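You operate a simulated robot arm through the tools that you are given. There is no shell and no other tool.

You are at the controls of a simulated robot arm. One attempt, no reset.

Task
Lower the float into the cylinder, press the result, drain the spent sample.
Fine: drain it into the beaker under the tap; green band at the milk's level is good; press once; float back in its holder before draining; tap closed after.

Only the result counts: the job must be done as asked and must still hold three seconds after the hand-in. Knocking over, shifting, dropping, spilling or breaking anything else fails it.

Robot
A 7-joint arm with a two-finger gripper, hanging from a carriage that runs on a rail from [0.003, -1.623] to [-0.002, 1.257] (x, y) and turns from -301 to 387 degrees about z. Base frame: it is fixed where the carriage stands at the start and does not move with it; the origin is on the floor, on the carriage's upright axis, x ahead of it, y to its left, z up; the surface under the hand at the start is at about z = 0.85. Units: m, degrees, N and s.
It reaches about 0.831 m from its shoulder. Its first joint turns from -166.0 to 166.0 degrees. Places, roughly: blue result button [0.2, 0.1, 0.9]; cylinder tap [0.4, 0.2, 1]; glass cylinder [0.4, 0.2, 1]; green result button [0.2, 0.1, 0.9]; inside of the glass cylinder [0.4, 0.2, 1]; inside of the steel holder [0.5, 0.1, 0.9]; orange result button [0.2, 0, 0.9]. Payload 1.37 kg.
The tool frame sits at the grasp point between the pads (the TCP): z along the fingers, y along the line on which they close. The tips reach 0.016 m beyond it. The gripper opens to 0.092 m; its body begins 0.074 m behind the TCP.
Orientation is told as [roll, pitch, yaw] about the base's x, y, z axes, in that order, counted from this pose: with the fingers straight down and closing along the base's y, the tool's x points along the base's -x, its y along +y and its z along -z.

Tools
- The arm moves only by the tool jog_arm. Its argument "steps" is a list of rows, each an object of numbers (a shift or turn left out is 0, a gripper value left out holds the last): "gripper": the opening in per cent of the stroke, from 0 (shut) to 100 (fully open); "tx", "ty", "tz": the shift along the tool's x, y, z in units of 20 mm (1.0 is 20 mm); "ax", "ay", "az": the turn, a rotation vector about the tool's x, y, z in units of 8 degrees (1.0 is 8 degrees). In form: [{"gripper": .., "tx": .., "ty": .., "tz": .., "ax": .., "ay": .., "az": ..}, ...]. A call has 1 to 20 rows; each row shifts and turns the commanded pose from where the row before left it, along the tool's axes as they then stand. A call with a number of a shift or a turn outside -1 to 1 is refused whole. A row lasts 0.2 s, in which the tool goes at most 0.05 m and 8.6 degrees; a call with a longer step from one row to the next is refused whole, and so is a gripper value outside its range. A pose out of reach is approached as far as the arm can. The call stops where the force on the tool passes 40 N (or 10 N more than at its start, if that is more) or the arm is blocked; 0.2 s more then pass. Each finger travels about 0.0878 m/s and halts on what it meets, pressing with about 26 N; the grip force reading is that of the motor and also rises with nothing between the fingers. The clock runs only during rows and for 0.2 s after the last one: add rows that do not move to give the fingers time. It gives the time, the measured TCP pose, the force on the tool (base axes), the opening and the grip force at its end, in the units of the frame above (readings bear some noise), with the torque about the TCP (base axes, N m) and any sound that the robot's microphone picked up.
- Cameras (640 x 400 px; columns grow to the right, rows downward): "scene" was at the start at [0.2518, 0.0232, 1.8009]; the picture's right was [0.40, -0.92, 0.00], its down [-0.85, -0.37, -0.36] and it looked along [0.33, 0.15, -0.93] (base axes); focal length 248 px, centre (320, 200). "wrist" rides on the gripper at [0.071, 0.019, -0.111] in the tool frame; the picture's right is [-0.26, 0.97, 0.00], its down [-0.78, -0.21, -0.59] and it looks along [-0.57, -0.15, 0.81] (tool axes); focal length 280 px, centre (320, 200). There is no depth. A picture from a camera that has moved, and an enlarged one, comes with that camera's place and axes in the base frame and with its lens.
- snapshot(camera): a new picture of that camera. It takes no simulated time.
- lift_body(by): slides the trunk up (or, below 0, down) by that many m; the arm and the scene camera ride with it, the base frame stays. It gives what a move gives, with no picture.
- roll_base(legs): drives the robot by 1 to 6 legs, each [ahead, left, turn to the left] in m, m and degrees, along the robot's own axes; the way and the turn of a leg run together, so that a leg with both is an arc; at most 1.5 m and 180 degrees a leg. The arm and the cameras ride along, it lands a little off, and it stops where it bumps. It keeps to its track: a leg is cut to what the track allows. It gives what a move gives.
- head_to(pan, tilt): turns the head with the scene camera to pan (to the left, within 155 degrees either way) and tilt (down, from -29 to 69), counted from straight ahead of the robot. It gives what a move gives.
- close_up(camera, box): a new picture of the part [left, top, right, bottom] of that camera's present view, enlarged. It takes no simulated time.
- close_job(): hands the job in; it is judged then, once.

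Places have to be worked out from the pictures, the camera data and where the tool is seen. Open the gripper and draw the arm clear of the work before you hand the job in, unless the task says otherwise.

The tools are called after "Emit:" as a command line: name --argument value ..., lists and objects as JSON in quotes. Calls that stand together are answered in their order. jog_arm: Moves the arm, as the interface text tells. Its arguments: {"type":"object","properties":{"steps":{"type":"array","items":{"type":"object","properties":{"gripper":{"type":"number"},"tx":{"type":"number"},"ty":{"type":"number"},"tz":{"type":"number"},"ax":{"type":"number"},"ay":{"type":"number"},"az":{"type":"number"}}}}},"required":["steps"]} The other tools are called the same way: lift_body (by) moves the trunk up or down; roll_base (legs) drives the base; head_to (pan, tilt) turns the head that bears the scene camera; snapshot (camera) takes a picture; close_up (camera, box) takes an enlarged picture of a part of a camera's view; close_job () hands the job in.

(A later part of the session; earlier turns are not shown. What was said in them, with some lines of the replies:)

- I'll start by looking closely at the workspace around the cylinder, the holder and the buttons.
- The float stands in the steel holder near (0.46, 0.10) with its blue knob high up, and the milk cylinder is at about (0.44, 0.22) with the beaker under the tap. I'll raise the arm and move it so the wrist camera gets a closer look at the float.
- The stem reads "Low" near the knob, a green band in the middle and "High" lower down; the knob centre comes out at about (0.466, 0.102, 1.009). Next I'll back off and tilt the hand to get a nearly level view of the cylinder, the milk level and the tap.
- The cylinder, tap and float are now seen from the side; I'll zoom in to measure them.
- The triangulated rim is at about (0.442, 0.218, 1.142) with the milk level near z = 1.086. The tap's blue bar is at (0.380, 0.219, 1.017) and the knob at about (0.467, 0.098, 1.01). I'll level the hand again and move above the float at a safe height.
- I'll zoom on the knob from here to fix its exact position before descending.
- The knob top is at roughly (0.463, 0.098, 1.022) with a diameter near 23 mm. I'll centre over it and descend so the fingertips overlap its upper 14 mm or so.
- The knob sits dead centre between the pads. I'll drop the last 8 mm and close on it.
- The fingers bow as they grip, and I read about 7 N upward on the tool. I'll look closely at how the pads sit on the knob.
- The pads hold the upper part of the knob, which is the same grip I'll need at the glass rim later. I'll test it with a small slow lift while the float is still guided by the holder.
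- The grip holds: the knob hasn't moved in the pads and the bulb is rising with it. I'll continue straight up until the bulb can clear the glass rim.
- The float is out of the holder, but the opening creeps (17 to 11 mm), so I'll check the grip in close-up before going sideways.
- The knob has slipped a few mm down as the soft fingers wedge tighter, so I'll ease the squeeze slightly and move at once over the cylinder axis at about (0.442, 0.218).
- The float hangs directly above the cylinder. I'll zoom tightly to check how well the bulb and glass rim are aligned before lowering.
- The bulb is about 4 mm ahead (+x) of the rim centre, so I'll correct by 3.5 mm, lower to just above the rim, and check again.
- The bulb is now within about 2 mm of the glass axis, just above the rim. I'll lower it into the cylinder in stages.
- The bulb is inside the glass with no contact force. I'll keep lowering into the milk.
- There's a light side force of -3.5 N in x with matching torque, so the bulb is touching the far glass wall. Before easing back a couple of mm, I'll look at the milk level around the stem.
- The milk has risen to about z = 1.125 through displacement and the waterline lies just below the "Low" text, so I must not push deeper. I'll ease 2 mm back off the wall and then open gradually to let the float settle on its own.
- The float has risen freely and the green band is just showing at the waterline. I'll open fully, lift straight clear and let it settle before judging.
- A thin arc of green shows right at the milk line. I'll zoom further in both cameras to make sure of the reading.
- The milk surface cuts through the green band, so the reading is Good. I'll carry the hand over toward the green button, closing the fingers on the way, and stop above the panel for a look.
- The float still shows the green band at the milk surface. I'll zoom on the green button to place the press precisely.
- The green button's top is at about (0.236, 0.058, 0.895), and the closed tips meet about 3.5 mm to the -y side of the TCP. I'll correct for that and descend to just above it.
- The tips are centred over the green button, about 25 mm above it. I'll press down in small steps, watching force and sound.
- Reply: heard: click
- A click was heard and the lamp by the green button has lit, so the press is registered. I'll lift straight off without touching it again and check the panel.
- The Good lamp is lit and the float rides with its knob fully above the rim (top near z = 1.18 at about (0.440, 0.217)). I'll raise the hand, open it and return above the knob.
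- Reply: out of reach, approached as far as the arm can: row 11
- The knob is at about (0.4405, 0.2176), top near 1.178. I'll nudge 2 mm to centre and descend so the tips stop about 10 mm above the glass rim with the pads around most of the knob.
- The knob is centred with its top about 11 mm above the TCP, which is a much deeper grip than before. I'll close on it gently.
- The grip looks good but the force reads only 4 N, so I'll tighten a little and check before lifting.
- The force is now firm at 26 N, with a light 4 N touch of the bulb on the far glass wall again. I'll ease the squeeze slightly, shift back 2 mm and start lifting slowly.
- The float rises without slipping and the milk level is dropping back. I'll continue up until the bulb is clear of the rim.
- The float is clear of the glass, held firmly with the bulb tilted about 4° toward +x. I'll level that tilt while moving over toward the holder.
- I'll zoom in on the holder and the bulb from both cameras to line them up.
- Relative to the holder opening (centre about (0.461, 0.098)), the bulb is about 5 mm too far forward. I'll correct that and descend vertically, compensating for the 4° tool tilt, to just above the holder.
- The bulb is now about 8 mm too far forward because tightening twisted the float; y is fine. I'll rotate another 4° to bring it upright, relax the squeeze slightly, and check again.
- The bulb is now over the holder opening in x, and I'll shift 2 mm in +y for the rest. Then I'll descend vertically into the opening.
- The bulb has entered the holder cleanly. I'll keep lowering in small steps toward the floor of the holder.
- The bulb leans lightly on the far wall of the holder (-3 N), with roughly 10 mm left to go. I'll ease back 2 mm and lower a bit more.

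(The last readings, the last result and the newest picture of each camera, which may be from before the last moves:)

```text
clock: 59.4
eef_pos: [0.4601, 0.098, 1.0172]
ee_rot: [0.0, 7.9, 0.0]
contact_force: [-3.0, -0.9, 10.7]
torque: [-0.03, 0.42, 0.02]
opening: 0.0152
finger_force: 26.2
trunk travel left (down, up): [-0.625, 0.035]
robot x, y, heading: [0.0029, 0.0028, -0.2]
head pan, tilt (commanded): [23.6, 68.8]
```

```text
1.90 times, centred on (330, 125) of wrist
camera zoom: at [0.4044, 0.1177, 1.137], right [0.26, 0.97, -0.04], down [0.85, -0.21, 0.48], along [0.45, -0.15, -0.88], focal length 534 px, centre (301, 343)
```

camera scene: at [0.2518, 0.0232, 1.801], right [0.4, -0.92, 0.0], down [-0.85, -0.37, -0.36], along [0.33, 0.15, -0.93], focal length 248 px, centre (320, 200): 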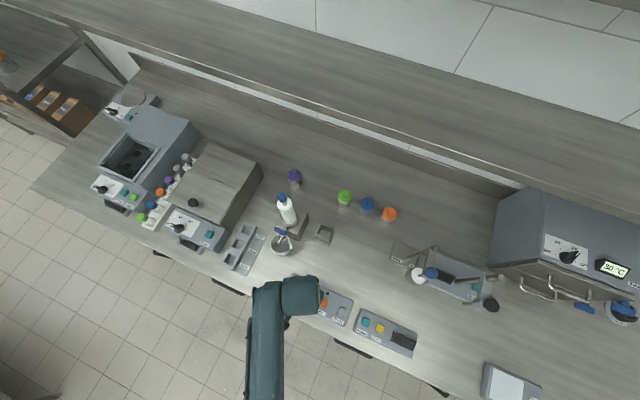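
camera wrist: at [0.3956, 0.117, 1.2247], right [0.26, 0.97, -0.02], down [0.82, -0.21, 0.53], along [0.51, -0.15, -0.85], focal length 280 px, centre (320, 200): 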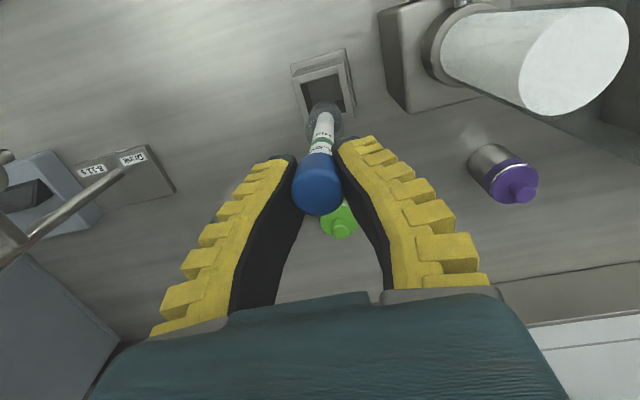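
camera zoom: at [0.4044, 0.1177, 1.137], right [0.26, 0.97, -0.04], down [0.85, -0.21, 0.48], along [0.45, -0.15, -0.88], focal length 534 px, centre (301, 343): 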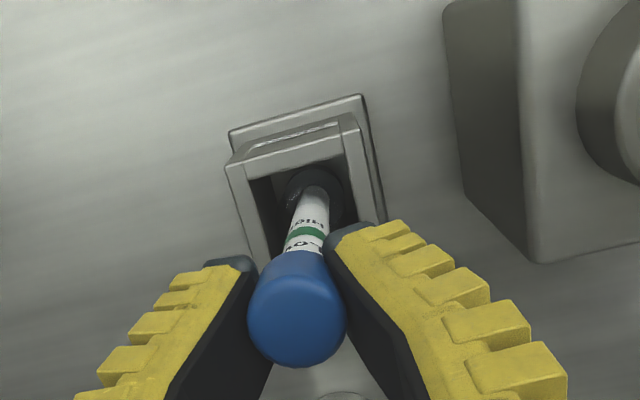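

The float now stands on the holder floor (+10.7 N). I'll relieve that by about 1.5 mm and open gently.

Emit:
jog_arm --steps '[{"tz": -0.08, "tx": 0.011}, {"gripper": 18}, {"gripper": 22}, {"gripper": 26}, {"gripper": 30}, {"gripper": 36}, {"gripper": 45}, {"gripper": 60}, {"gripper": 80}, {"gripper": 100}, {}]'

Emit:
snapshot --camera "wrist"

Emit:
close_up --camera "scene" --box '[295, 200, 350, 260]'

```text
clock: 61.8
eef_pos: [0.4574, 0.0976, 1.018]
ee_rot: [-0.1, 8.0, 0.1]
contact_force: [-0.7, -0.1, 0.7]
torque: [0.01, 0.02, 0.0]
opening: 0.0919
finger_force: 0.2
trunk travel left (down, up): [-0.625, 0.035]
robot x, y, heading: [-0.0013, -0.001, 0.0]
head pan, tilt (commanded): [23.6, 68.8]
```

```text
taken
camera wrist: at [0.4036, 0.1174, 1.1378], right [0.26, 0.97, -0.04], down [0.85, -0.21, 0.47], along [0.45, -0.15, -0.88], focal length 280 px, centre (320, 200)
```

wrist: 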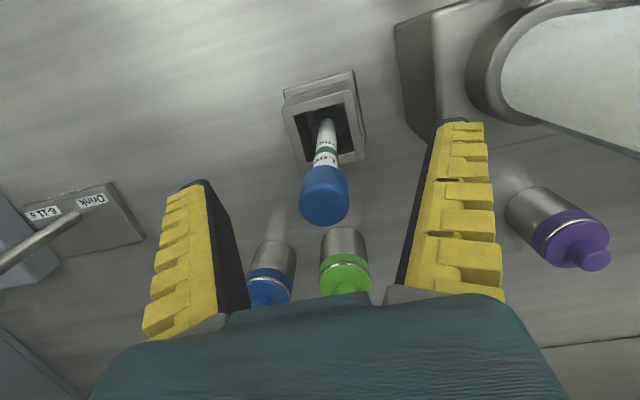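

```text
6.67 times, centred on (322, 230) of scene
camera zoom: at [0.2518, 0.0232, 1.8009], right [0.4, -0.92, 0.0], down [-0.85, -0.37, -0.36], along [0.33, 0.15, -0.93], focal length 1652 px, centre (303, 0)
```

zoom: 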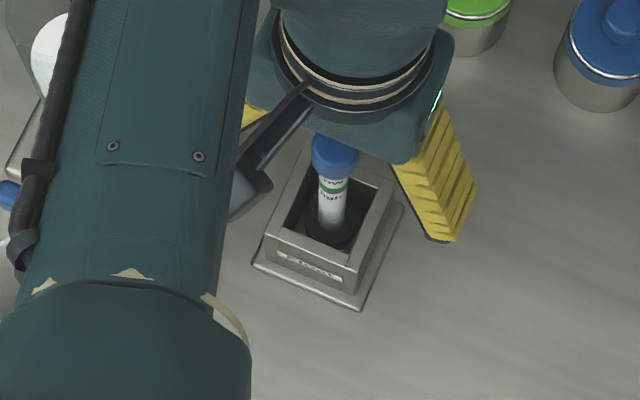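

The float stands upright in its holder again. I'll lift straight up and clear, level the hand, and move back toward the robot to study the tap.

Emit:
jog_arm --steps '[{"tz": -0.495, "tx": 0.07}, {"tz": -0.99, "tx": 0.139}, {"tz": -0.99, "tx": 0.139}, {"tz": -0.99, "tx": 0.139}, {"tz": -0.99, "tx": 0.139}, {"tz": -0.99, "tx": 0.139}, {"tz": -0.99, "tx": 0.139}, {"ay": -1}, {"tx": 1}, {"tx": 1}, {"tx": 1}, {"tx": 1}, {"tx": 1}, {"tx": 1}, {"tx": 1}, {"tx": 1}, {"tx": 1}, {"tx": 1}]'

Emit:
close_up --camera "scene" --box '[240, 180, 350, 290]'

Emit:
close_up --camera "scene" --box '[265, 215, 310, 260]'

Emit:
snapshot --camera "wrist"

```text
clock: 65.6
eef_pos: [0.2573, 0.0974, 1.1493]
ee_rot: [0.0, -0.1, 0.0]
contact_force: [0.4, 0.0, 0.3]
torque: [-0.03, 0.05, 0.0]
opening: 0.0924
finger_force: 0.1
trunk travel left (down, up): [-0.625, 0.035]
robot x, y, heading: [-0.0009, 0.0008, 0.2]
head pan, tilt (commanded): [23.6, 68.8]
```

```text
3.64 times, centred on (295, 235) of scene
camera zoom: at [0.2519, 0.0232, 1.801], right [0.4, -0.92, 0.0], down [-0.85, -0.37, -0.36], along [0.33, 0.15, -0.93], focal length 901 px, centre (411, 73)
```

zoom: 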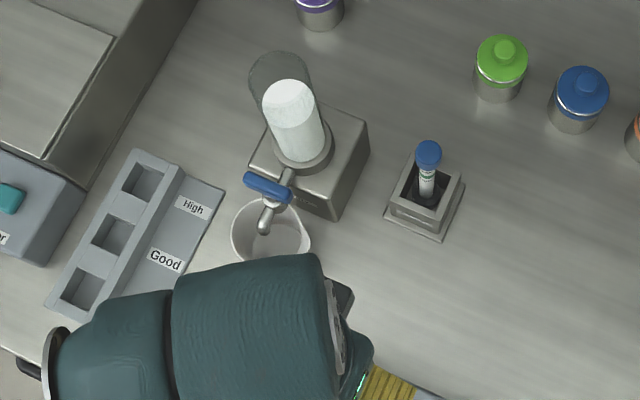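

```text
8.89 times, centred on (288, 238) of scene
camera zoom: at [0.2519, 0.0232, 1.801], right [0.4, -0.92, 0.0], down [-0.85, -0.37, -0.36], along [0.33, 0.15, -0.93], focal length 2203 px, centre (609, -133)
```

zoom: 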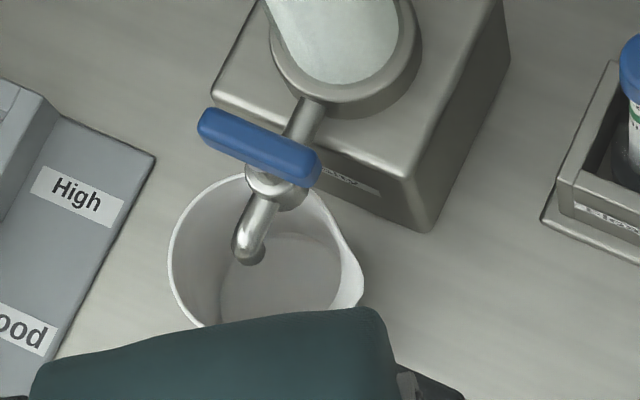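

```text
taken
camera wrist: at [0.187, 0.1178, 1.259], right [0.26, 0.97, 0.0], down [0.78, -0.21, 0.59], along [0.57, -0.15, -0.81], focal length 280 px, centre (320, 200)
```

wrist: 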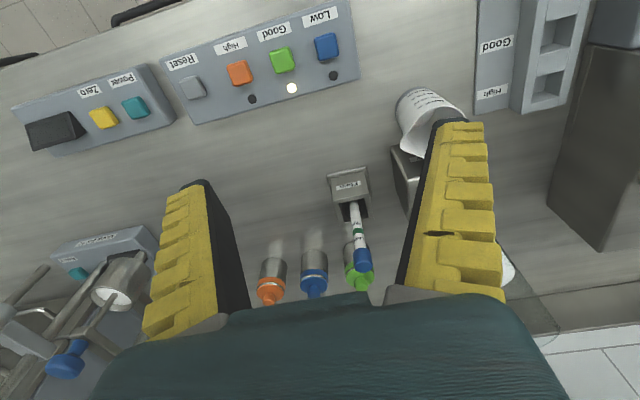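

Everything sits as it should: float in holder, Good lamp on. Now I'll take a close, nearly level look at the tap to understand how its blue bar turns.

Emit:
jog_arm --steps '[{"ty": 1}, {"ty": 1}, {"ty": 1}, {"ty": 1}, {"ty": 1}, {"ty": 1}, {"ty": 1, "tz": 1}, {"tz": 1}, {"tz": 1}, {"tz": 1}, {"tz": 0.9}, {"ay": -1}, {"ay": -1}, {"ay": -1}, {"ay": -1}, {"ay": -1}]'

Emit:
snapshot --camera "wrist"

Emit:
close_up --camera "wrist" --box '[250, 100, 390, 260]'

```text
clock: 69.0
eef_pos: [0.2582, 0.2387, 1.051]
ee_rot: [0.2, -40.1, -0.1]
contact_force: [-1.2, 0.2, -0.1]
torque: [-0.01, 0.02, -0.01]
opening: 0.0919
finger_force: 0.1
trunk travel left (down, up): [-0.625, 0.035]
robot x, y, heading: [0.0005, 0.0028, -0.2]
head pan, tilt (commanded): [23.6, 68.8]
```

```text
taken
camera wrist: at [0.1326, 0.2584, 1.0894], right [0.2, 0.96, 0.17], down [0.22, -0.21, 0.95], along [0.96, -0.15, -0.25], focal length 280 px, centre (320, 200)
```

wrist: 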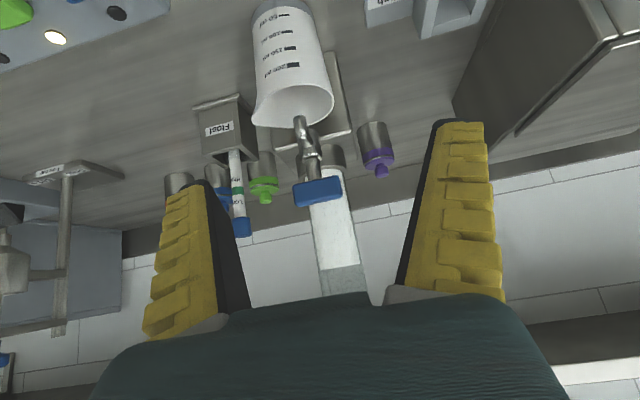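

```text
2.50 times, centred on (320, 180) of wrist
camera zoom: at [0.1326, 0.2584, 1.0894], right [0.2, 0.96, 0.17], down [0.22, -0.21, 0.95], along [0.96, -0.15, -0.25], focal length 701 px, centre (320, 250)
```

zoom: 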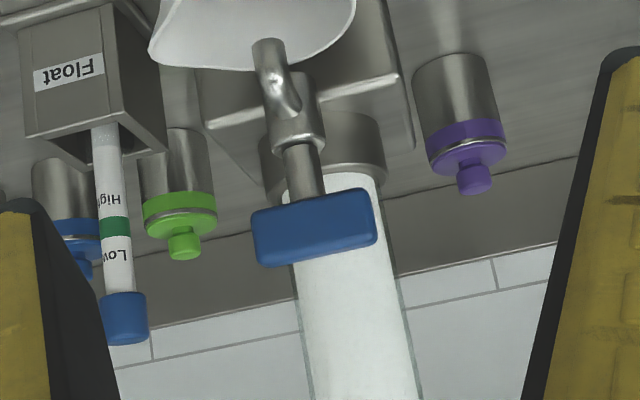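

The tap has a vertical stem with a blue bar on top, about 44 mm long and lying along y at (0.380, 0.219, 1.016), so it should turn about a vertical axis. I'll close the fingers and bring the tip in front of the bar's -y half.

Emit:
jog_arm --steps '[{"gripper": 50, "ty": -0.9}, {"gripper": 0, "ty": -0.95}, {}, {}, {"tx": -0.4575, "tz": 0.8575}, {"tx": -0.4575, "tz": 0.8575}, {"tx": -0.4575, "tz": 0.8575}, {"tx": -0.4575, "tz": 0.8575}, {}]'

Emit:
snapshot --camera "wrist"

Emit:
snapshot --camera "scene"

Emit:
close_up --camera "scene" --box '[265, 205, 310, 250]'

```text
clock: 71.0
eef_pos: [0.3306, 0.1994, 1.0208]
ee_rot: [0.0, -40.0, 0.0]
contact_force: [0.1, 0.1, 1.2]
torque: [0.0, -0.01, -0.01]
opening: 0.0
finger_force: 26.0
trunk travel left (down, up): [-0.625, 0.035]
robot x, y, heading: [-0.0005, 0.0009, -0.3]
head pan, tilt (commanded): [23.6, 68.8]
```

```text
taken
camera wrist: at [0.2053, 0.2204, 1.0603], right [0.2, 0.97, 0.17], down [0.22, -0.21, 0.95], along [0.95, -0.15, -0.25], focal length 280 px, centre (320, 200)
```

wrist: 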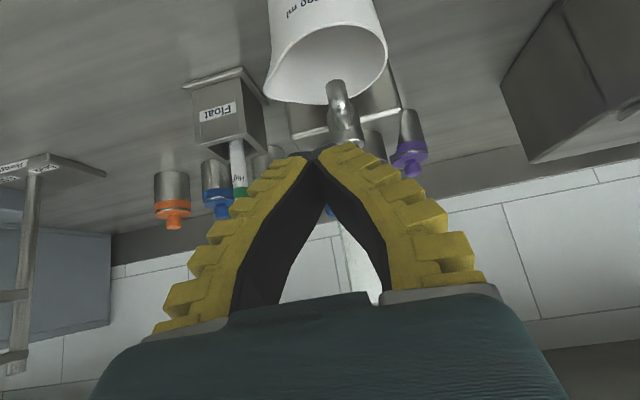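

```text
taken
camera scene: at [0.2519, 0.0232, 1.801], right [0.4, -0.92, 0.0], down [-0.85, -0.37, -0.36], along [0.33, 0.15, -0.93], focal length 248 px, centre (320, 200)
```

scene: 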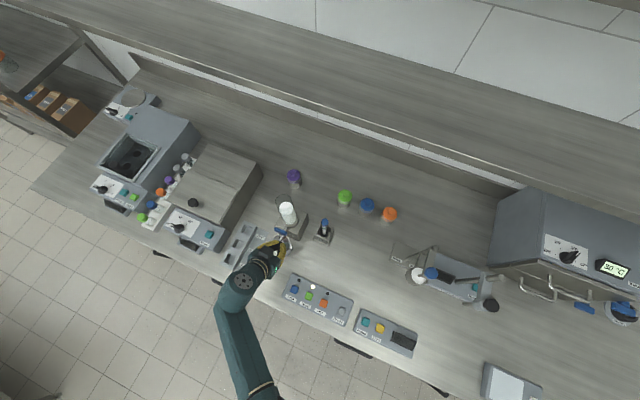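

```text
8.89 times, centred on (288, 228) of scene
camera zoom: at [0.2519, 0.0232, 1.801], right [0.4, -0.92, 0.0], down [-0.85, -0.37, -0.36], along [0.33, 0.15, -0.93], focal length 2203 px, centre (609, -44)
```

zoom: 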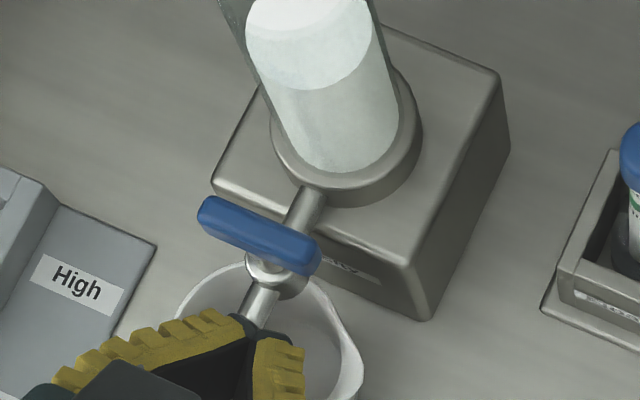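

The scene camera sees both the fingertips and the bar, and the tip will meet the bar's -y half as planned. I'll advance to near contact.

Emit:
jog_arm --steps '[{"tx": -0.383, "tz": 0.322}, {"tx": -0.383, "tz": 0.322}, {"tx": -0.153, "tz": 0.129}]'

Emit:
close_up --camera "scene" --box '[265, 205, 310, 250]'

Emit:
close_up --camera "wrist" --box '[250, 60, 410, 260]'

```text
clock: 71.8
eef_pos: [0.3547, 0.2015, 1.0225]
ee_rot: [-0.1, -40.0, 0.1]
contact_force: [-0.2, 0.0, 0.6]
torque: [-0.03, -0.02, 0.02]
opening: 0.0001
finger_force: 25.5
trunk travel left (down, up): [-0.625, 0.035]
robot x, y, heading: [0.001, 0.0017, 0.1]
head pan, tilt (commanded): [23.6, 68.8]
```

```text
8.89 times, centred on (288, 228) of scene
camera zoom: at [0.2518, 0.0232, 1.8009], right [0.4, -0.92, 0.0], down [-0.85, -0.37, -0.36], along [0.33, 0.15, -0.93], focal length 2203 px, centre (609, -44)
```

zoom: 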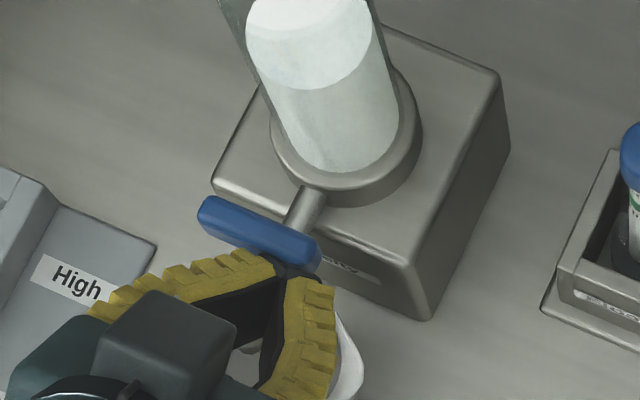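

```text
2.00 times, centred on (330, 160) of wrist
camera zoom: at [0.2291, 0.2204, 1.0604], right [0.2, 0.97, 0.17], down [0.22, -0.21, 0.95], along [0.95, -0.15, -0.25], focal length 561 px, centre (300, 280)
```

zoom: 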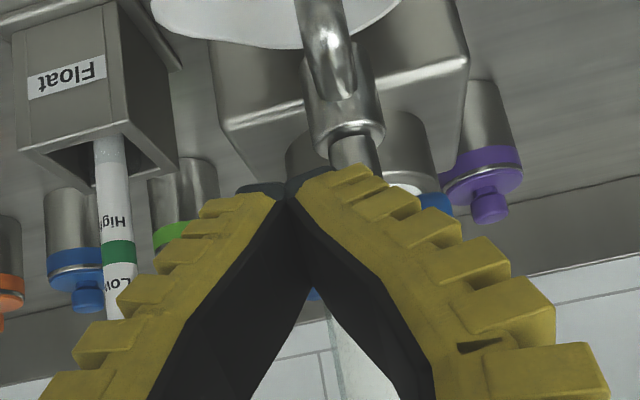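

The tip is just touching distance from the bar with no force yet. I'll push forward in 4 mm steps and see if the bar gives.

Emit:
jog_arm --steps '[{"tx": -0.153, "tz": 0.129}, {"tx": -0.153, "tz": 0.129}, {}]'

Emit:
close_up --camera "scene" --box '[265, 205, 310, 250]'

```text
clock: 72.6
eef_pos: [0.3574, 0.2, 1.0208]
ee_rot: [-0.1, -39.7, 0.1]
contact_force: [-27.3, -0.5, 9.9]
torque: [-0.09, -0.18, 0.15]
opening: 0.006
finger_force: 27.8
trunk travel left (down, up): [-0.625, 0.035]
robot x, y, heading: [-0.0047, 0.0014, -0.0]
head pan, tilt (commanded): [23.6, 68.8]
```

```text
8.89 times, centred on (288, 228) of scene
camera zoom: at [0.2503, 0.0234, 1.8002], right [0.4, -0.92, 0.0], down [-0.86, -0.37, -0.36], along [0.33, 0.15, -0.93], focal length 2203 px, centre (609, -44)
```

zoom: 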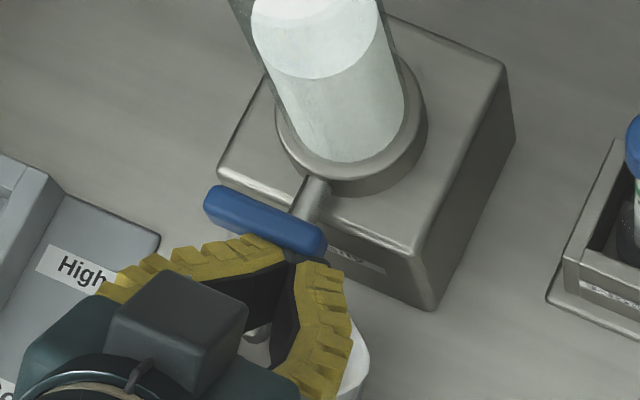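

27 N and the bar didn't turn, so this direction is against its stop. I'll back off at once and try the +y half instead.

Emit:
jog_arm --steps '[{"tx": 0.306, "tz": -0.258}, {"tx": 0.574, "tz": -0.483}, {"ty": 0.7}, {"ty": 0.7}, {"ty": 0.68}, {}]'

Emit:
close_up --camera "scene" --box '[265, 205, 310, 250]'

```text
clock: 74.0
eef_pos: [0.3398, 0.2431, 1.0208]
ee_rot: [0.0, -39.9, 0.0]
contact_force: [-0.6, 0.5, -0.7]
torque: [0.02, 0.03, 0.01]
opening: 0.0001
finger_force: 27.1
trunk travel left (down, up): [-0.625, 0.035]
robot x, y, heading: [-0.0012, 0.0024, -0.2]
head pan, tilt (commanded): [23.6, 68.8]
```

```text
8.89 times, centred on (288, 228) of scene
camera zoom: at [0.2518, 0.0232, 1.8009], right [0.4, -0.92, 0.0], down [-0.85, -0.37, -0.36], along [0.33, 0.15, -0.93], focal length 2203 px, centre (609, -44)
```

zoom: 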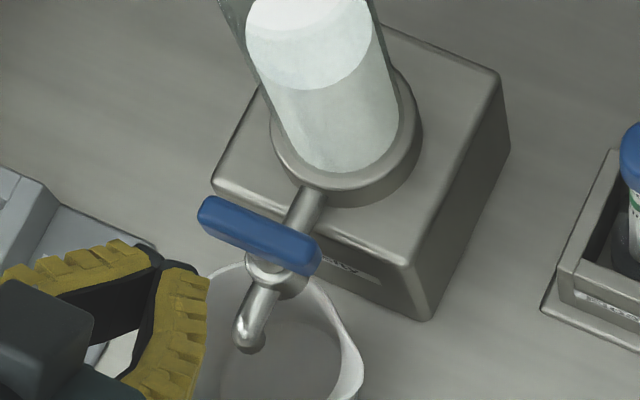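

Nothing shifted: the base and beaker are where they were. I'll shift the tip 4 mm inward and push the +y half forward gently.

Emit:
jog_arm --steps '[{"ty": -0.2}, {"tx": -0.306, "tz": 0.258}, {"tx": -0.23, "tz": 0.193}, {"tx": -0.115, "tz": 0.097}, {"tx": -0.115, "tz": 0.097}]'

Emit:
close_up --camera "scene" --box '[265, 205, 310, 250]'

```text
clock: 75.2
eef_pos: [0.3573, 0.2384, 1.021]
ee_rot: [0.1, -39.9, 0.0]
contact_force: [-9.9, 2.4, 2.0]
torque: [-0.02, -0.04, -0.12]
opening: 0.0
finger_force: 27.8
trunk travel left (down, up): [-0.625, 0.035]
robot x, y, heading: [-0.0035, 0.0016, 0.1]
head pan, tilt (commanded): [23.6, 68.8]
```

```text
8.89 times, centred on (288, 228) of scene
camera zoom: at [0.2513, 0.0235, 1.8007], right [0.4, -0.92, 0.0], down [-0.85, -0.37, -0.36], along [0.33, 0.15, -0.93], focal length 2203 px, centre (609, -44)
```

zoom: 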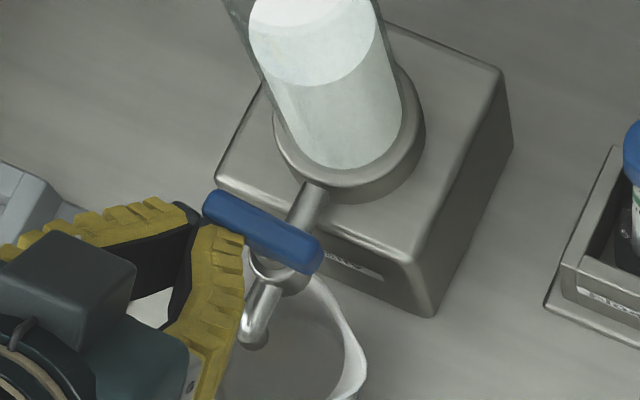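

Contact is about 10 N here and the bar may be just starting to turn. I'll advance another few mm.

Emit:
jog_arm --steps '[{"tx": -0.115, "tz": 0.097}, {"tx": -0.115, "tz": 0.097}]'

Emit:
close_up --camera "scene" --box '[265, 205, 310, 250]'

```text
clock: 75.8
eef_pos: [0.3644, 0.2416, 1.0213]
ee_rot: [0.3, -39.9, -0.2]
contact_force: [-8.1, 12.7, -7.5]
torque: [0.05, 0.03, -0.02]
opening: 0.0
finger_force: 27.7
trunk travel left (down, up): [-0.625, 0.035]
robot x, y, heading: [-0.0027, -0.0027, -0.2]
head pan, tilt (commanded): [23.6, 68.8]
```

```text
8.89 times, centred on (288, 228) of scene
camera zoom: at [0.2513, 0.0241, 1.8004], right [0.4, -0.92, 0.0], down [-0.85, -0.37, -0.36], along [0.33, 0.15, -0.93], focal length 2203 px, centre (609, -44)
```

zoom: 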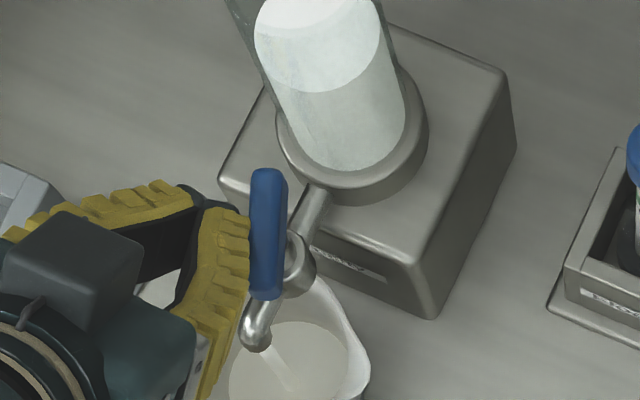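

The bar has turned and milk is running into the beaker. I'll ease the fingers off to the +y side without disturbing the bar and let it drain.

Emit:
jog_arm --steps '[{"ty": 0.4}, {"ty": 0.4, "tx": 0.153, "tz": -0.129}, {"tx": 0.306, "tz": -0.258}, {}]'

Emit:
close_up --camera "scene" --box '[255, 195, 320, 265]'

Emit:
snapshot --camera "wrist"

```text
clock: 76.8
eef_pos: [0.3542, 0.2551, 1.0214]
ee_rot: [0.0, -40.0, 0.0]
contact_force: [0.6, -0.2, 0.0]
torque: [-0.01, 0.02, 0.0]
opening: 0.0
finger_force: 27.5
trunk travel left (down, up): [-0.625, 0.035]
robot x, y, heading: [-0.0013, 0.0019, 0.2]
head pan, tilt (commanded): [23.6, 68.8]
```

```text
5.71 times, centred on (288, 230) of scene
camera zoom: at [0.2518, 0.0232, 1.8009], right [0.4, -0.92, 0.0], down [-0.85, -0.37, -0.36], along [0.33, 0.15, -0.93], focal length 1416 px, centre (506, 29)
```

zoom: 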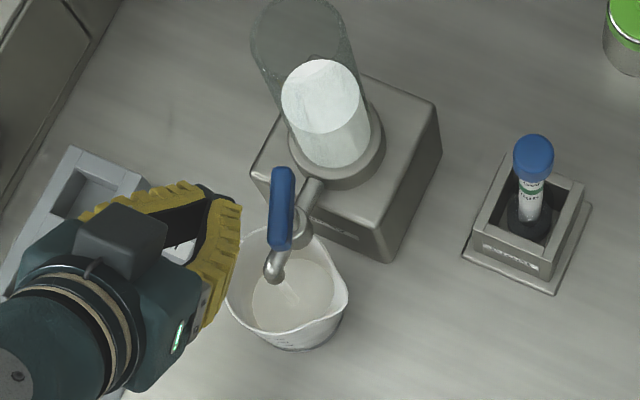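

```text
taken
camera wrist: at [0.2283, 0.2743, 1.0603], right [0.2, 0.97, 0.17], down [0.22, -0.21, 0.95], along [0.95, -0.15, -0.25], focal length 280 px, centre (320, 200)
```

wrist: 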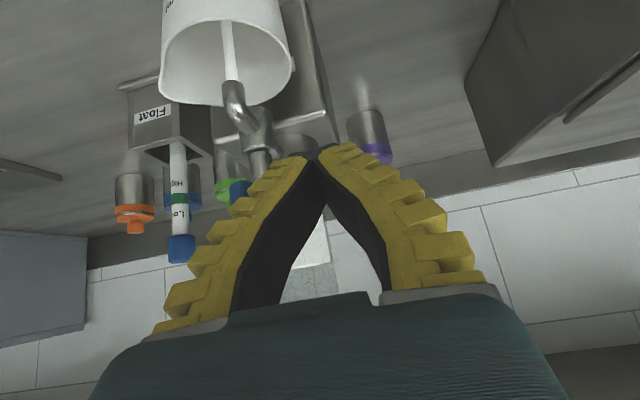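

The stream falls well inside the beaker and the cylinder level is falling quickly. I'll hold still and let it drain.

Emit:
jog_arm --steps '[{}, {}, {}, {}, {}, {}, {}, {}, {}, {}]'

Emit:
close_up --camera "scene" --box '[255, 195, 320, 265]'

Emit:
close_up --camera "wrist" --box '[140, 0, 340, 160]'

```text
clock: 79.0
eef_pos: [0.3536, 0.2547, 1.0209]
ee_rot: [0.1, -40.0, 0.1]
contact_force: [0.6, 0.0, -0.8]
torque: [0.01, 0.02, 0.01]
opening: 0.0001
finger_force: 27.5
trunk travel left (down, up): [-0.625, 0.035]
robot x, y, heading: [-0.0005, 0.0001, 0.0]
head pan, tilt (commanded): [23.6, 68.8]
```

```text
5.71 times, centred on (288, 230) of scene
camera zoom: at [0.2518, 0.0232, 1.8009], right [0.4, -0.92, 0.0], down [-0.85, -0.37, -0.36], along [0.33, 0.15, -0.93], focal length 1416 px, centre (506, 29)
```

zoom: 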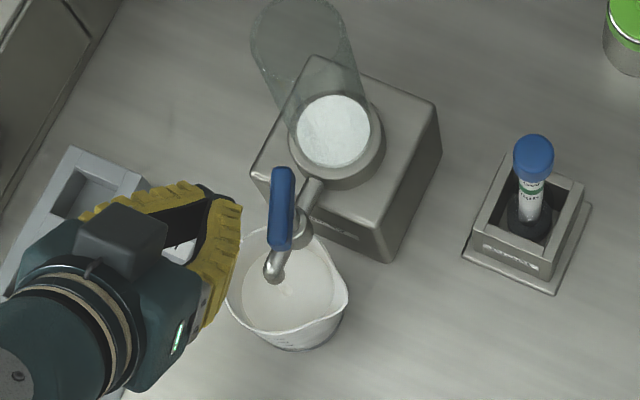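

```text
2.50 times, centred on (240, 80) of wrist
camera zoom: at [0.2283, 0.2743, 1.0602], right [0.2, 0.97, 0.17], down [0.22, -0.21, 0.95], along [0.95, -0.15, -0.25], focal length 701 px, centre (520, 500)
```

zoom: 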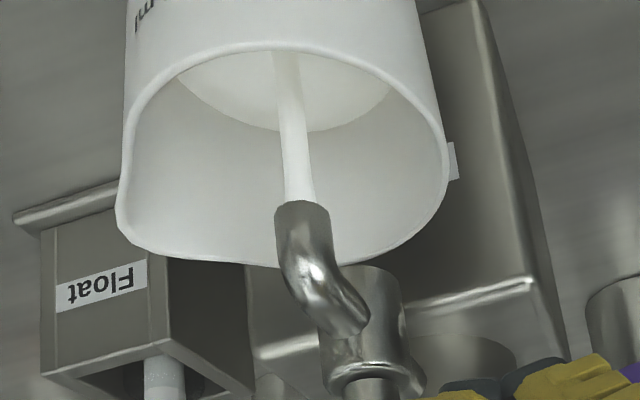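

The cylinder is nearly empty and the beaker still has room. I'll wait a bit longer for the rest.

Emit:
jog_arm --steps '[{}, {}, {}, {}, {}, {}, {}, {}]'

Emit:
close_up --camera "scene" --box '[255, 195, 320, 265]'

Emit:
close_up --camera "wrist" --box '[140, 0, 340, 160]'

```text
clock: 80.8
eef_pos: [0.3535, 0.2549, 1.0214]
ee_rot: [0.0, -40.0, 0.1]
contact_force: [-0.7, 0.0, -0.5]
torque: [-0.02, -0.02, 0.0]
opening: 0.0001
finger_force: 28.0
trunk travel left (down, up): [-0.625, 0.035]
robot x, y, heading: [-0.0005, 0.0009, -0.1]
head pan, tilt (commanded): [23.6, 68.8]
```

```text
5.71 times, centred on (288, 230) of scene
camera zoom: at [0.2518, 0.0232, 1.8009], right [0.4, -0.92, 0.0], down [-0.85, -0.37, -0.36], along [0.33, 0.15, -0.93], focal length 1416 px, centre (506, 29)
```

zoom: 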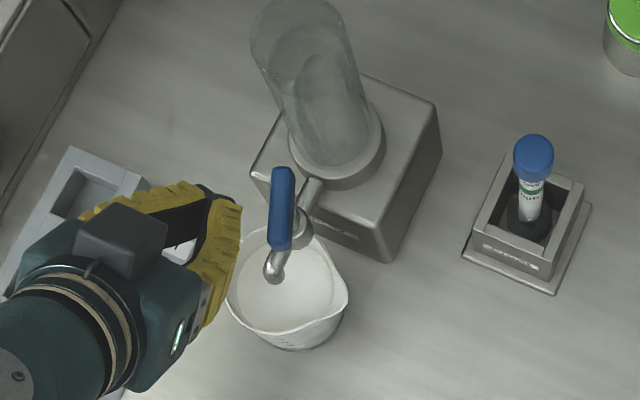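

```text
2.50 times, centred on (240, 80) of wrist
camera zoom: at [0.2283, 0.2743, 1.0602], right [0.2, 0.97, 0.17], down [0.22, -0.21, 0.95], along [0.95, -0.15, -0.25], focal length 701 px, centre (520, 500)
```

zoom: 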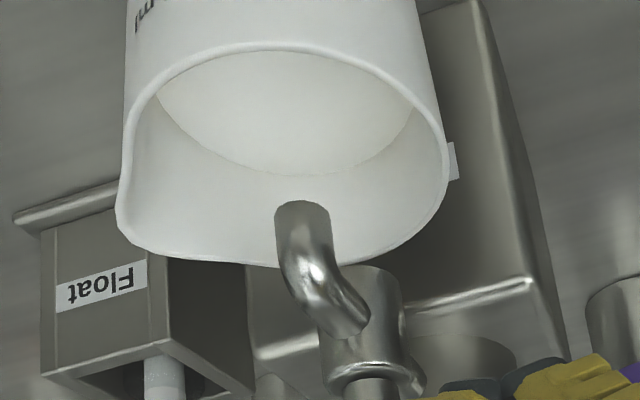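

The cylinder looks empty and the stream has stopped. I'll confirm with a zoom before closing the tap.

Emit:
close_up --camera "scene" --box '[275, 190, 310, 225]'

Emit:
close_up --camera "wrist" --box '[200, 60, 360, 300]'

```text
11.43 times, centred on (292, 208) of scene
camera zoom: at [0.2518, 0.0232, 1.8009], right [0.4, -0.92, 0.0], down [-0.85, -0.37, -0.36], along [0.33, 0.15, -0.93], focal length 2832 px, centre (634, 114)
```

zoom: 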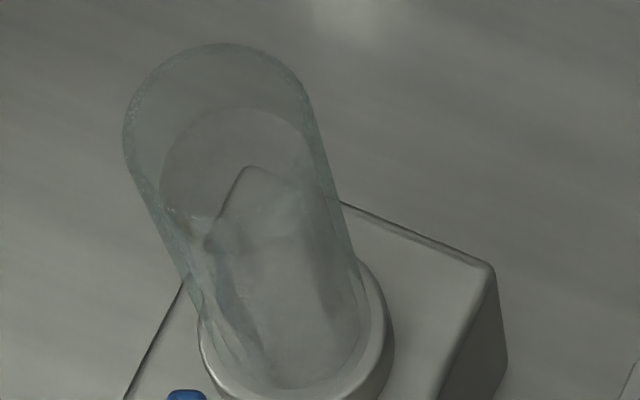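

```text
1.67 times, centred on (280, 180) of wrist
camera zoom: at [0.2283, 0.2743, 1.0602], right [0.2, 0.97, 0.17], down [0.22, -0.21, 0.95], along [0.95, -0.15, -0.25], focal length 467 px, centre (387, 233)
```

zoom: 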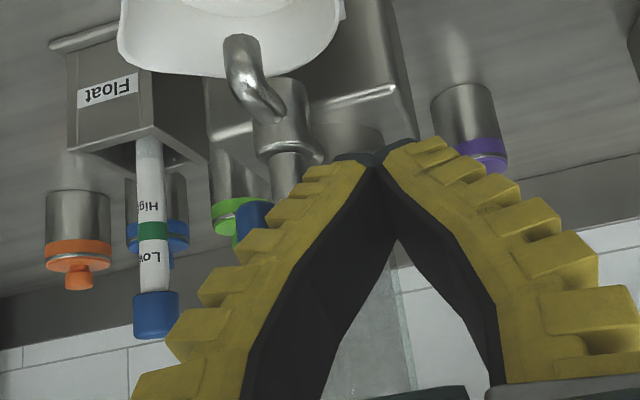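

The cylinder is empty apart from a film on the glass. I'll sweep the tip in -y so it pushes the bar's front half back toward closed.

Emit:
jog_arm --steps '[{"ty": -0.4}, {"ty": -0.5}, {"ty": -0.25}, {"ty": -0.2}, {"ty": -0.2}]'

Emit:
close_up --camera "scene" --box '[260, 205, 315, 260]'

```text
clock: 82.0
eef_pos: [0.3532, 0.2237, 1.0205]
ee_rot: [-0.1, -40.1, 0.0]
contact_force: [-1.7, 1.5, -0.4]
torque: [0.03, -0.01, -0.01]
opening: 0.0
finger_force: 28.0
trunk travel left (down, up): [-0.625, 0.035]
robot x, y, heading: [-0.0012, -0.0027, -0.3]
head pan, tilt (commanded): [23.6, 68.8]
```

```text
7.27 times, centred on (288, 232) of scene
camera zoom: at [0.2517, 0.0232, 1.8009], right [0.4, -0.92, 0.0], down [-0.85, -0.37, -0.36], along [0.33, 0.15, -0.93], focal length 1802 px, centre (556, -36)
```

zoom: 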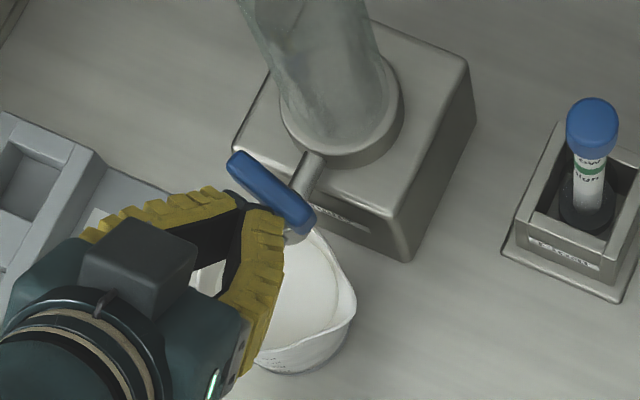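

The bar is back to about 15° from closed. I'll continue sideways to in front of its -y half and then push forward against the stop to finish closing.

Emit:
jog_arm --steps '[{"ty": -0.3}, {"ty": -0.3}, {"ty": -0.3}, {"ty": -0.25}, {}]'

Emit:
close_up --camera "scene" --box '[260, 205, 315, 260]'

```text
clock: 83.2
eef_pos: [0.3535, 0.2007, 1.0229]
ee_rot: [0.0, -40.0, 0.0]
contact_force: [-1.1, 0.7, 0.7]
torque: [-0.01, -0.02, 0.02]
opening: 0.0
finger_force: 28.2
trunk travel left (down, up): [-0.625, 0.035]
robot x, y, heading: [-0.0012, -0.0015, -0.2]
head pan, tilt (commanded): [23.6, 68.8]
```

```text
7.27 times, centred on (288, 232) of scene
camera zoom: at [0.2518, 0.0232, 1.8009], right [0.4, -0.92, 0.0], down [-0.85, -0.37, -0.36], along [0.33, 0.15, -0.93], focal length 1802 px, centre (556, -36)
```

zoom: 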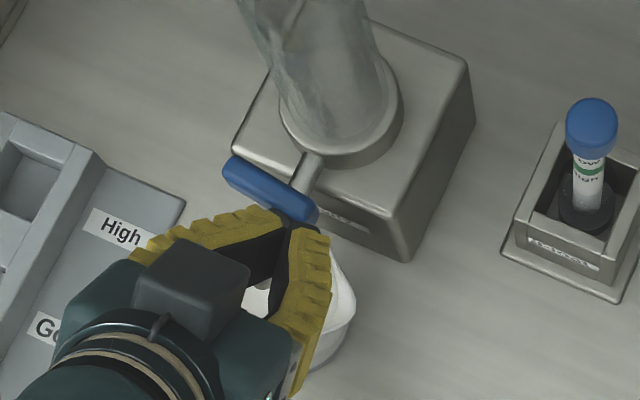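

The bar is almost at its original angle. I'll push forward gently to seat it against the closed stop.

Emit:
jog_arm --steps '[{"tx": -0.077, "tz": 0.064}, {"tx": -0.077, "tz": 0.064}, {"tx": -0.077, "tz": 0.064}]'

Emit:
close_up --camera "scene" --box '[260, 205, 315, 260]'

```text
clock: 84.0
eef_pos: [0.3576, 0.1997, 1.0208]
ee_rot: [-0.1, -39.7, 0.1]
contact_force: [-15.1, -2.1, 6.8]
torque: [0.05, -0.14, 0.11]
opening: 0.006
finger_force: 27.6
trunk travel left (down, up): [-0.625, 0.035]
robot x, y, heading: [-0.0028, -0.0009, -0.1]
head pan, tilt (commanded): [23.6, 68.8]
```

```text
7.27 times, centred on (288, 232) of scene
camera zoom: at [0.251, 0.0232, 1.8006], right [0.4, -0.92, 0.0], down [-0.85, -0.37, -0.36], along [0.33, 0.15, -0.93], focal length 1802 px, centre (556, -36)
```

zoom: 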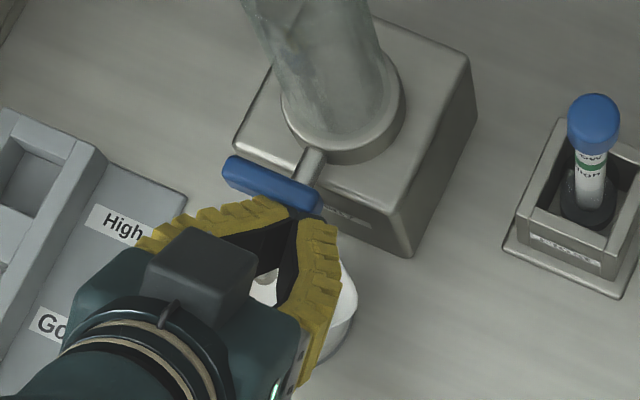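

The push met 15 N at the same place as the original stop, so the tap is closed. I'll back straight off, raise the hand, level it and open the gripper.

Emit:
jog_arm --steps '[{"tx": 0.306, "tz": -0.258}, {"tx": 0.612, "tz": -0.515}, {"tx": 0.765, "tz": -0.644}, {"tx": 0.765, "tz": -0.644}, {"tx": 0.765, "tz": -0.644}, {"tx": 0.765, "tz": -0.644}, {"tx": -0.644, "tz": -0.765}, {"tx": -0.644, "tz": -0.765}, {"tx": -0.644, "tz": -0.765}, {"tx": -0.644, "tz": -0.765}, {"tx": -0.644, "tz": -0.765}, {"ay": 1}, {"ay": 1}, {"ay": 1}, {"ay": 1}, {"ay": 1}, {"gripper": 50}, {"gripper": 100}, {}, {}]'

Emit:
snapshot --camera "scene"

Emit:
close_up --camera "scene" --box '[255, 195, 350, 270]'

Emit:
snapshot --camera "wrist"

```text
clock: 88.2
eef_pos: [0.2556, 0.2005, 1.121]
ee_rot: [-0.1, 0.0, 0.0]
contact_force: [-0.1, 0.0, -0.1]
torque: [0.03, -0.01, 0.02]
opening: 0.0921
finger_force: 0.1
trunk travel left (down, up): [-0.625, 0.035]
robot x, y, heading: [0.0013, 0.0004, 0.0]
head pan, tilt (commanded): [23.6, 68.8]
```

```text
taken
camera scene: at [0.2518, 0.0232, 1.8009], right [0.4, -0.92, 0.0], down [-0.85, -0.37, -0.36], along [0.33, 0.15, -0.93], focal length 248 px, centre (320, 200)
```

scene: 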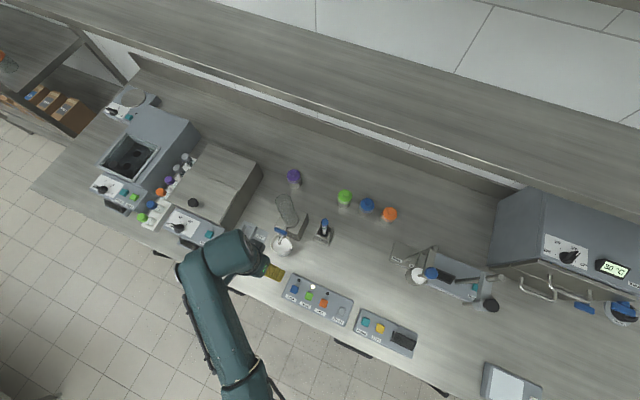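

```text
5.33 times, centred on (302, 232) of scene
camera zoom: at [0.2518, 0.0232, 1.8009], right [0.4, -0.92, 0.0], down [-0.85, -0.37, -0.36], along [0.33, 0.15, -0.93], focal length 1322 px, centre (413, 27)
```

zoom: 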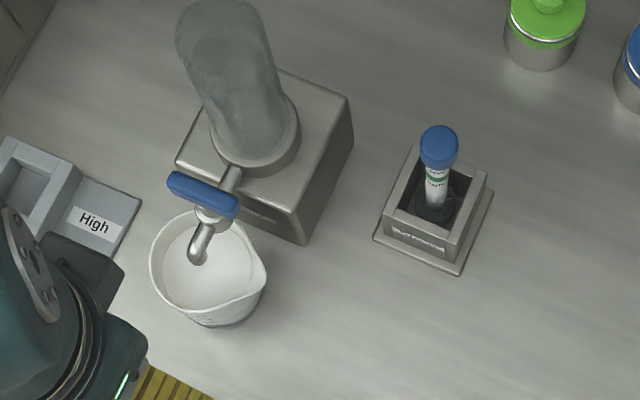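

```text
taken
camera wrist: at [0.1849, 0.2204, 1.2325], right [0.26, 0.97, 0.0], down [0.78, -0.21, 0.59], along [0.57, -0.15, -0.81], focal length 280 px, centre (320, 200)
```

wrist: 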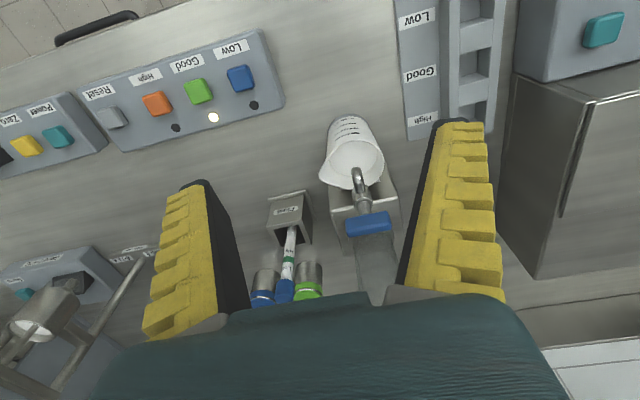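

The tap bar, beaker and holder all match their starting positions, the Good lamp is lit, and the float is in its holder. One last close check of the cylinder bottom and the tap before handing in.

Emit:
close_up --camera "scene" --box '[275, 190, 310, 250]'

Emit:
close_up --camera "wrist" --box '[310, 100, 410, 290]'

```text
6.67 times, centred on (292, 220) of scene
camera zoom: at [0.2518, 0.0232, 1.8009], right [0.4, -0.92, 0.0], down [-0.85, -0.37, -0.36], along [0.33, 0.15, -0.93], focal length 1652 px, centre (503, 67)
```

zoom: 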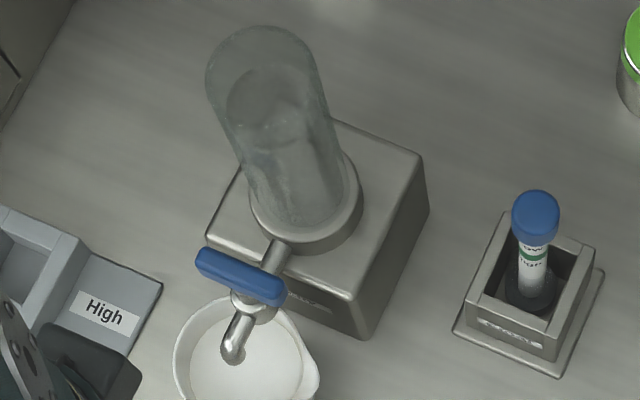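

```text
2.11 times, centred on (360, 195) of wrist
camera zoom: at [0.1849, 0.2204, 1.2325], right [0.26, 0.97, 0.0], down [0.78, -0.21, 0.59], along [0.57, -0.15, -0.81], focal length 590 px, centre (236, 210)
```

zoom: 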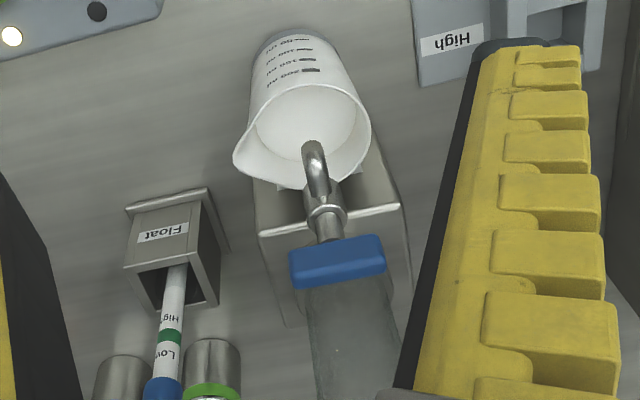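

The cylinder is empty, the tap is closed with no drip, and the milk is in the beaker. I'll draw the arm a little further back so it stands well clear.

Emit:
jog_arm --steps '[{"tz": -1}, {"tz": -1}, {"tx": 1, "tz": -0.5}, {"tx": 1}, {}, {}, {}]'

Emit:
close_up --camera "scene" --box '[240, 180, 380, 330]'

```text
clock: 89.8
eef_pos: [0.2162, 0.1992, 1.172]
ee_rot: [0.0, 0.0, 0.1]
contact_force: [-0.2, 0.3, 0.2]
torque: [-0.03, -0.01, 0.03]
opening: 0.0919
finger_force: 0.1
trunk travel left (down, up): [-0.625, 0.035]
robot x, y, heading: [0.0005, -0.0006, 0.1]
head pan, tilt (commanded): [23.6, 68.8]
```

```text
2.67 times, centred on (310, 255) of scene
camera zoom: at [0.2518, 0.0232, 1.8009], right [0.4, -0.92, 0.0], down [-0.85, -0.37, -0.36], along [0.33, 0.15, -0.93], focal length 661 px, centre (347, 53)
```

zoom: 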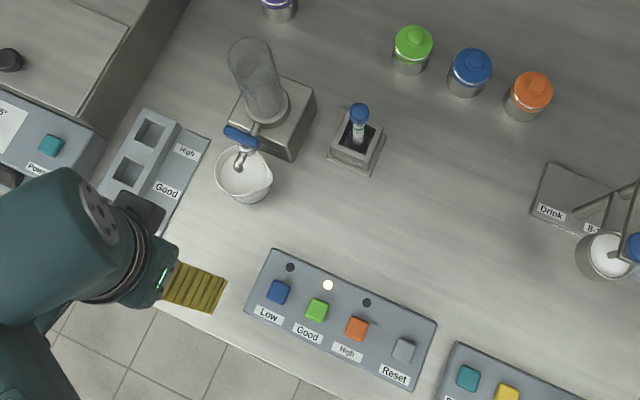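

The arm is clear with the gripper open, the Good lamp is lit, the float is in its holder, the milk is in the beaker and the tap is closed. I'm handing the job in.

Emit:
close_job

```text
The job is handed in.
```

The job is done and handed in. I have no verdict back yet, only the hand-in confirmation.

- **Reading:** the float settled with the milk's surface in its green band, so I pressed Good once. It clicked, and the Good lamp is lit.
- **Float:** it went back into its steel holder, standing upright, before any draining.
- **Draining:** the milk ran into the beaker under the tap without overflowing. The cylinder looked empty afterwards, with only a film left on the glass.
- **Tap:** it is closed. The bar is back at its starting angle against its stop, and nothing is dripping.

I first pushed the tap bar the wrong way and met the stop at 27 N before turning it the other way. The bulb also brushed the glass and the holder wall at up to 4 N. In the last pictures, the cylinder base, beaker and holder are still where they started.

The arm is drawn back with the gripper open.
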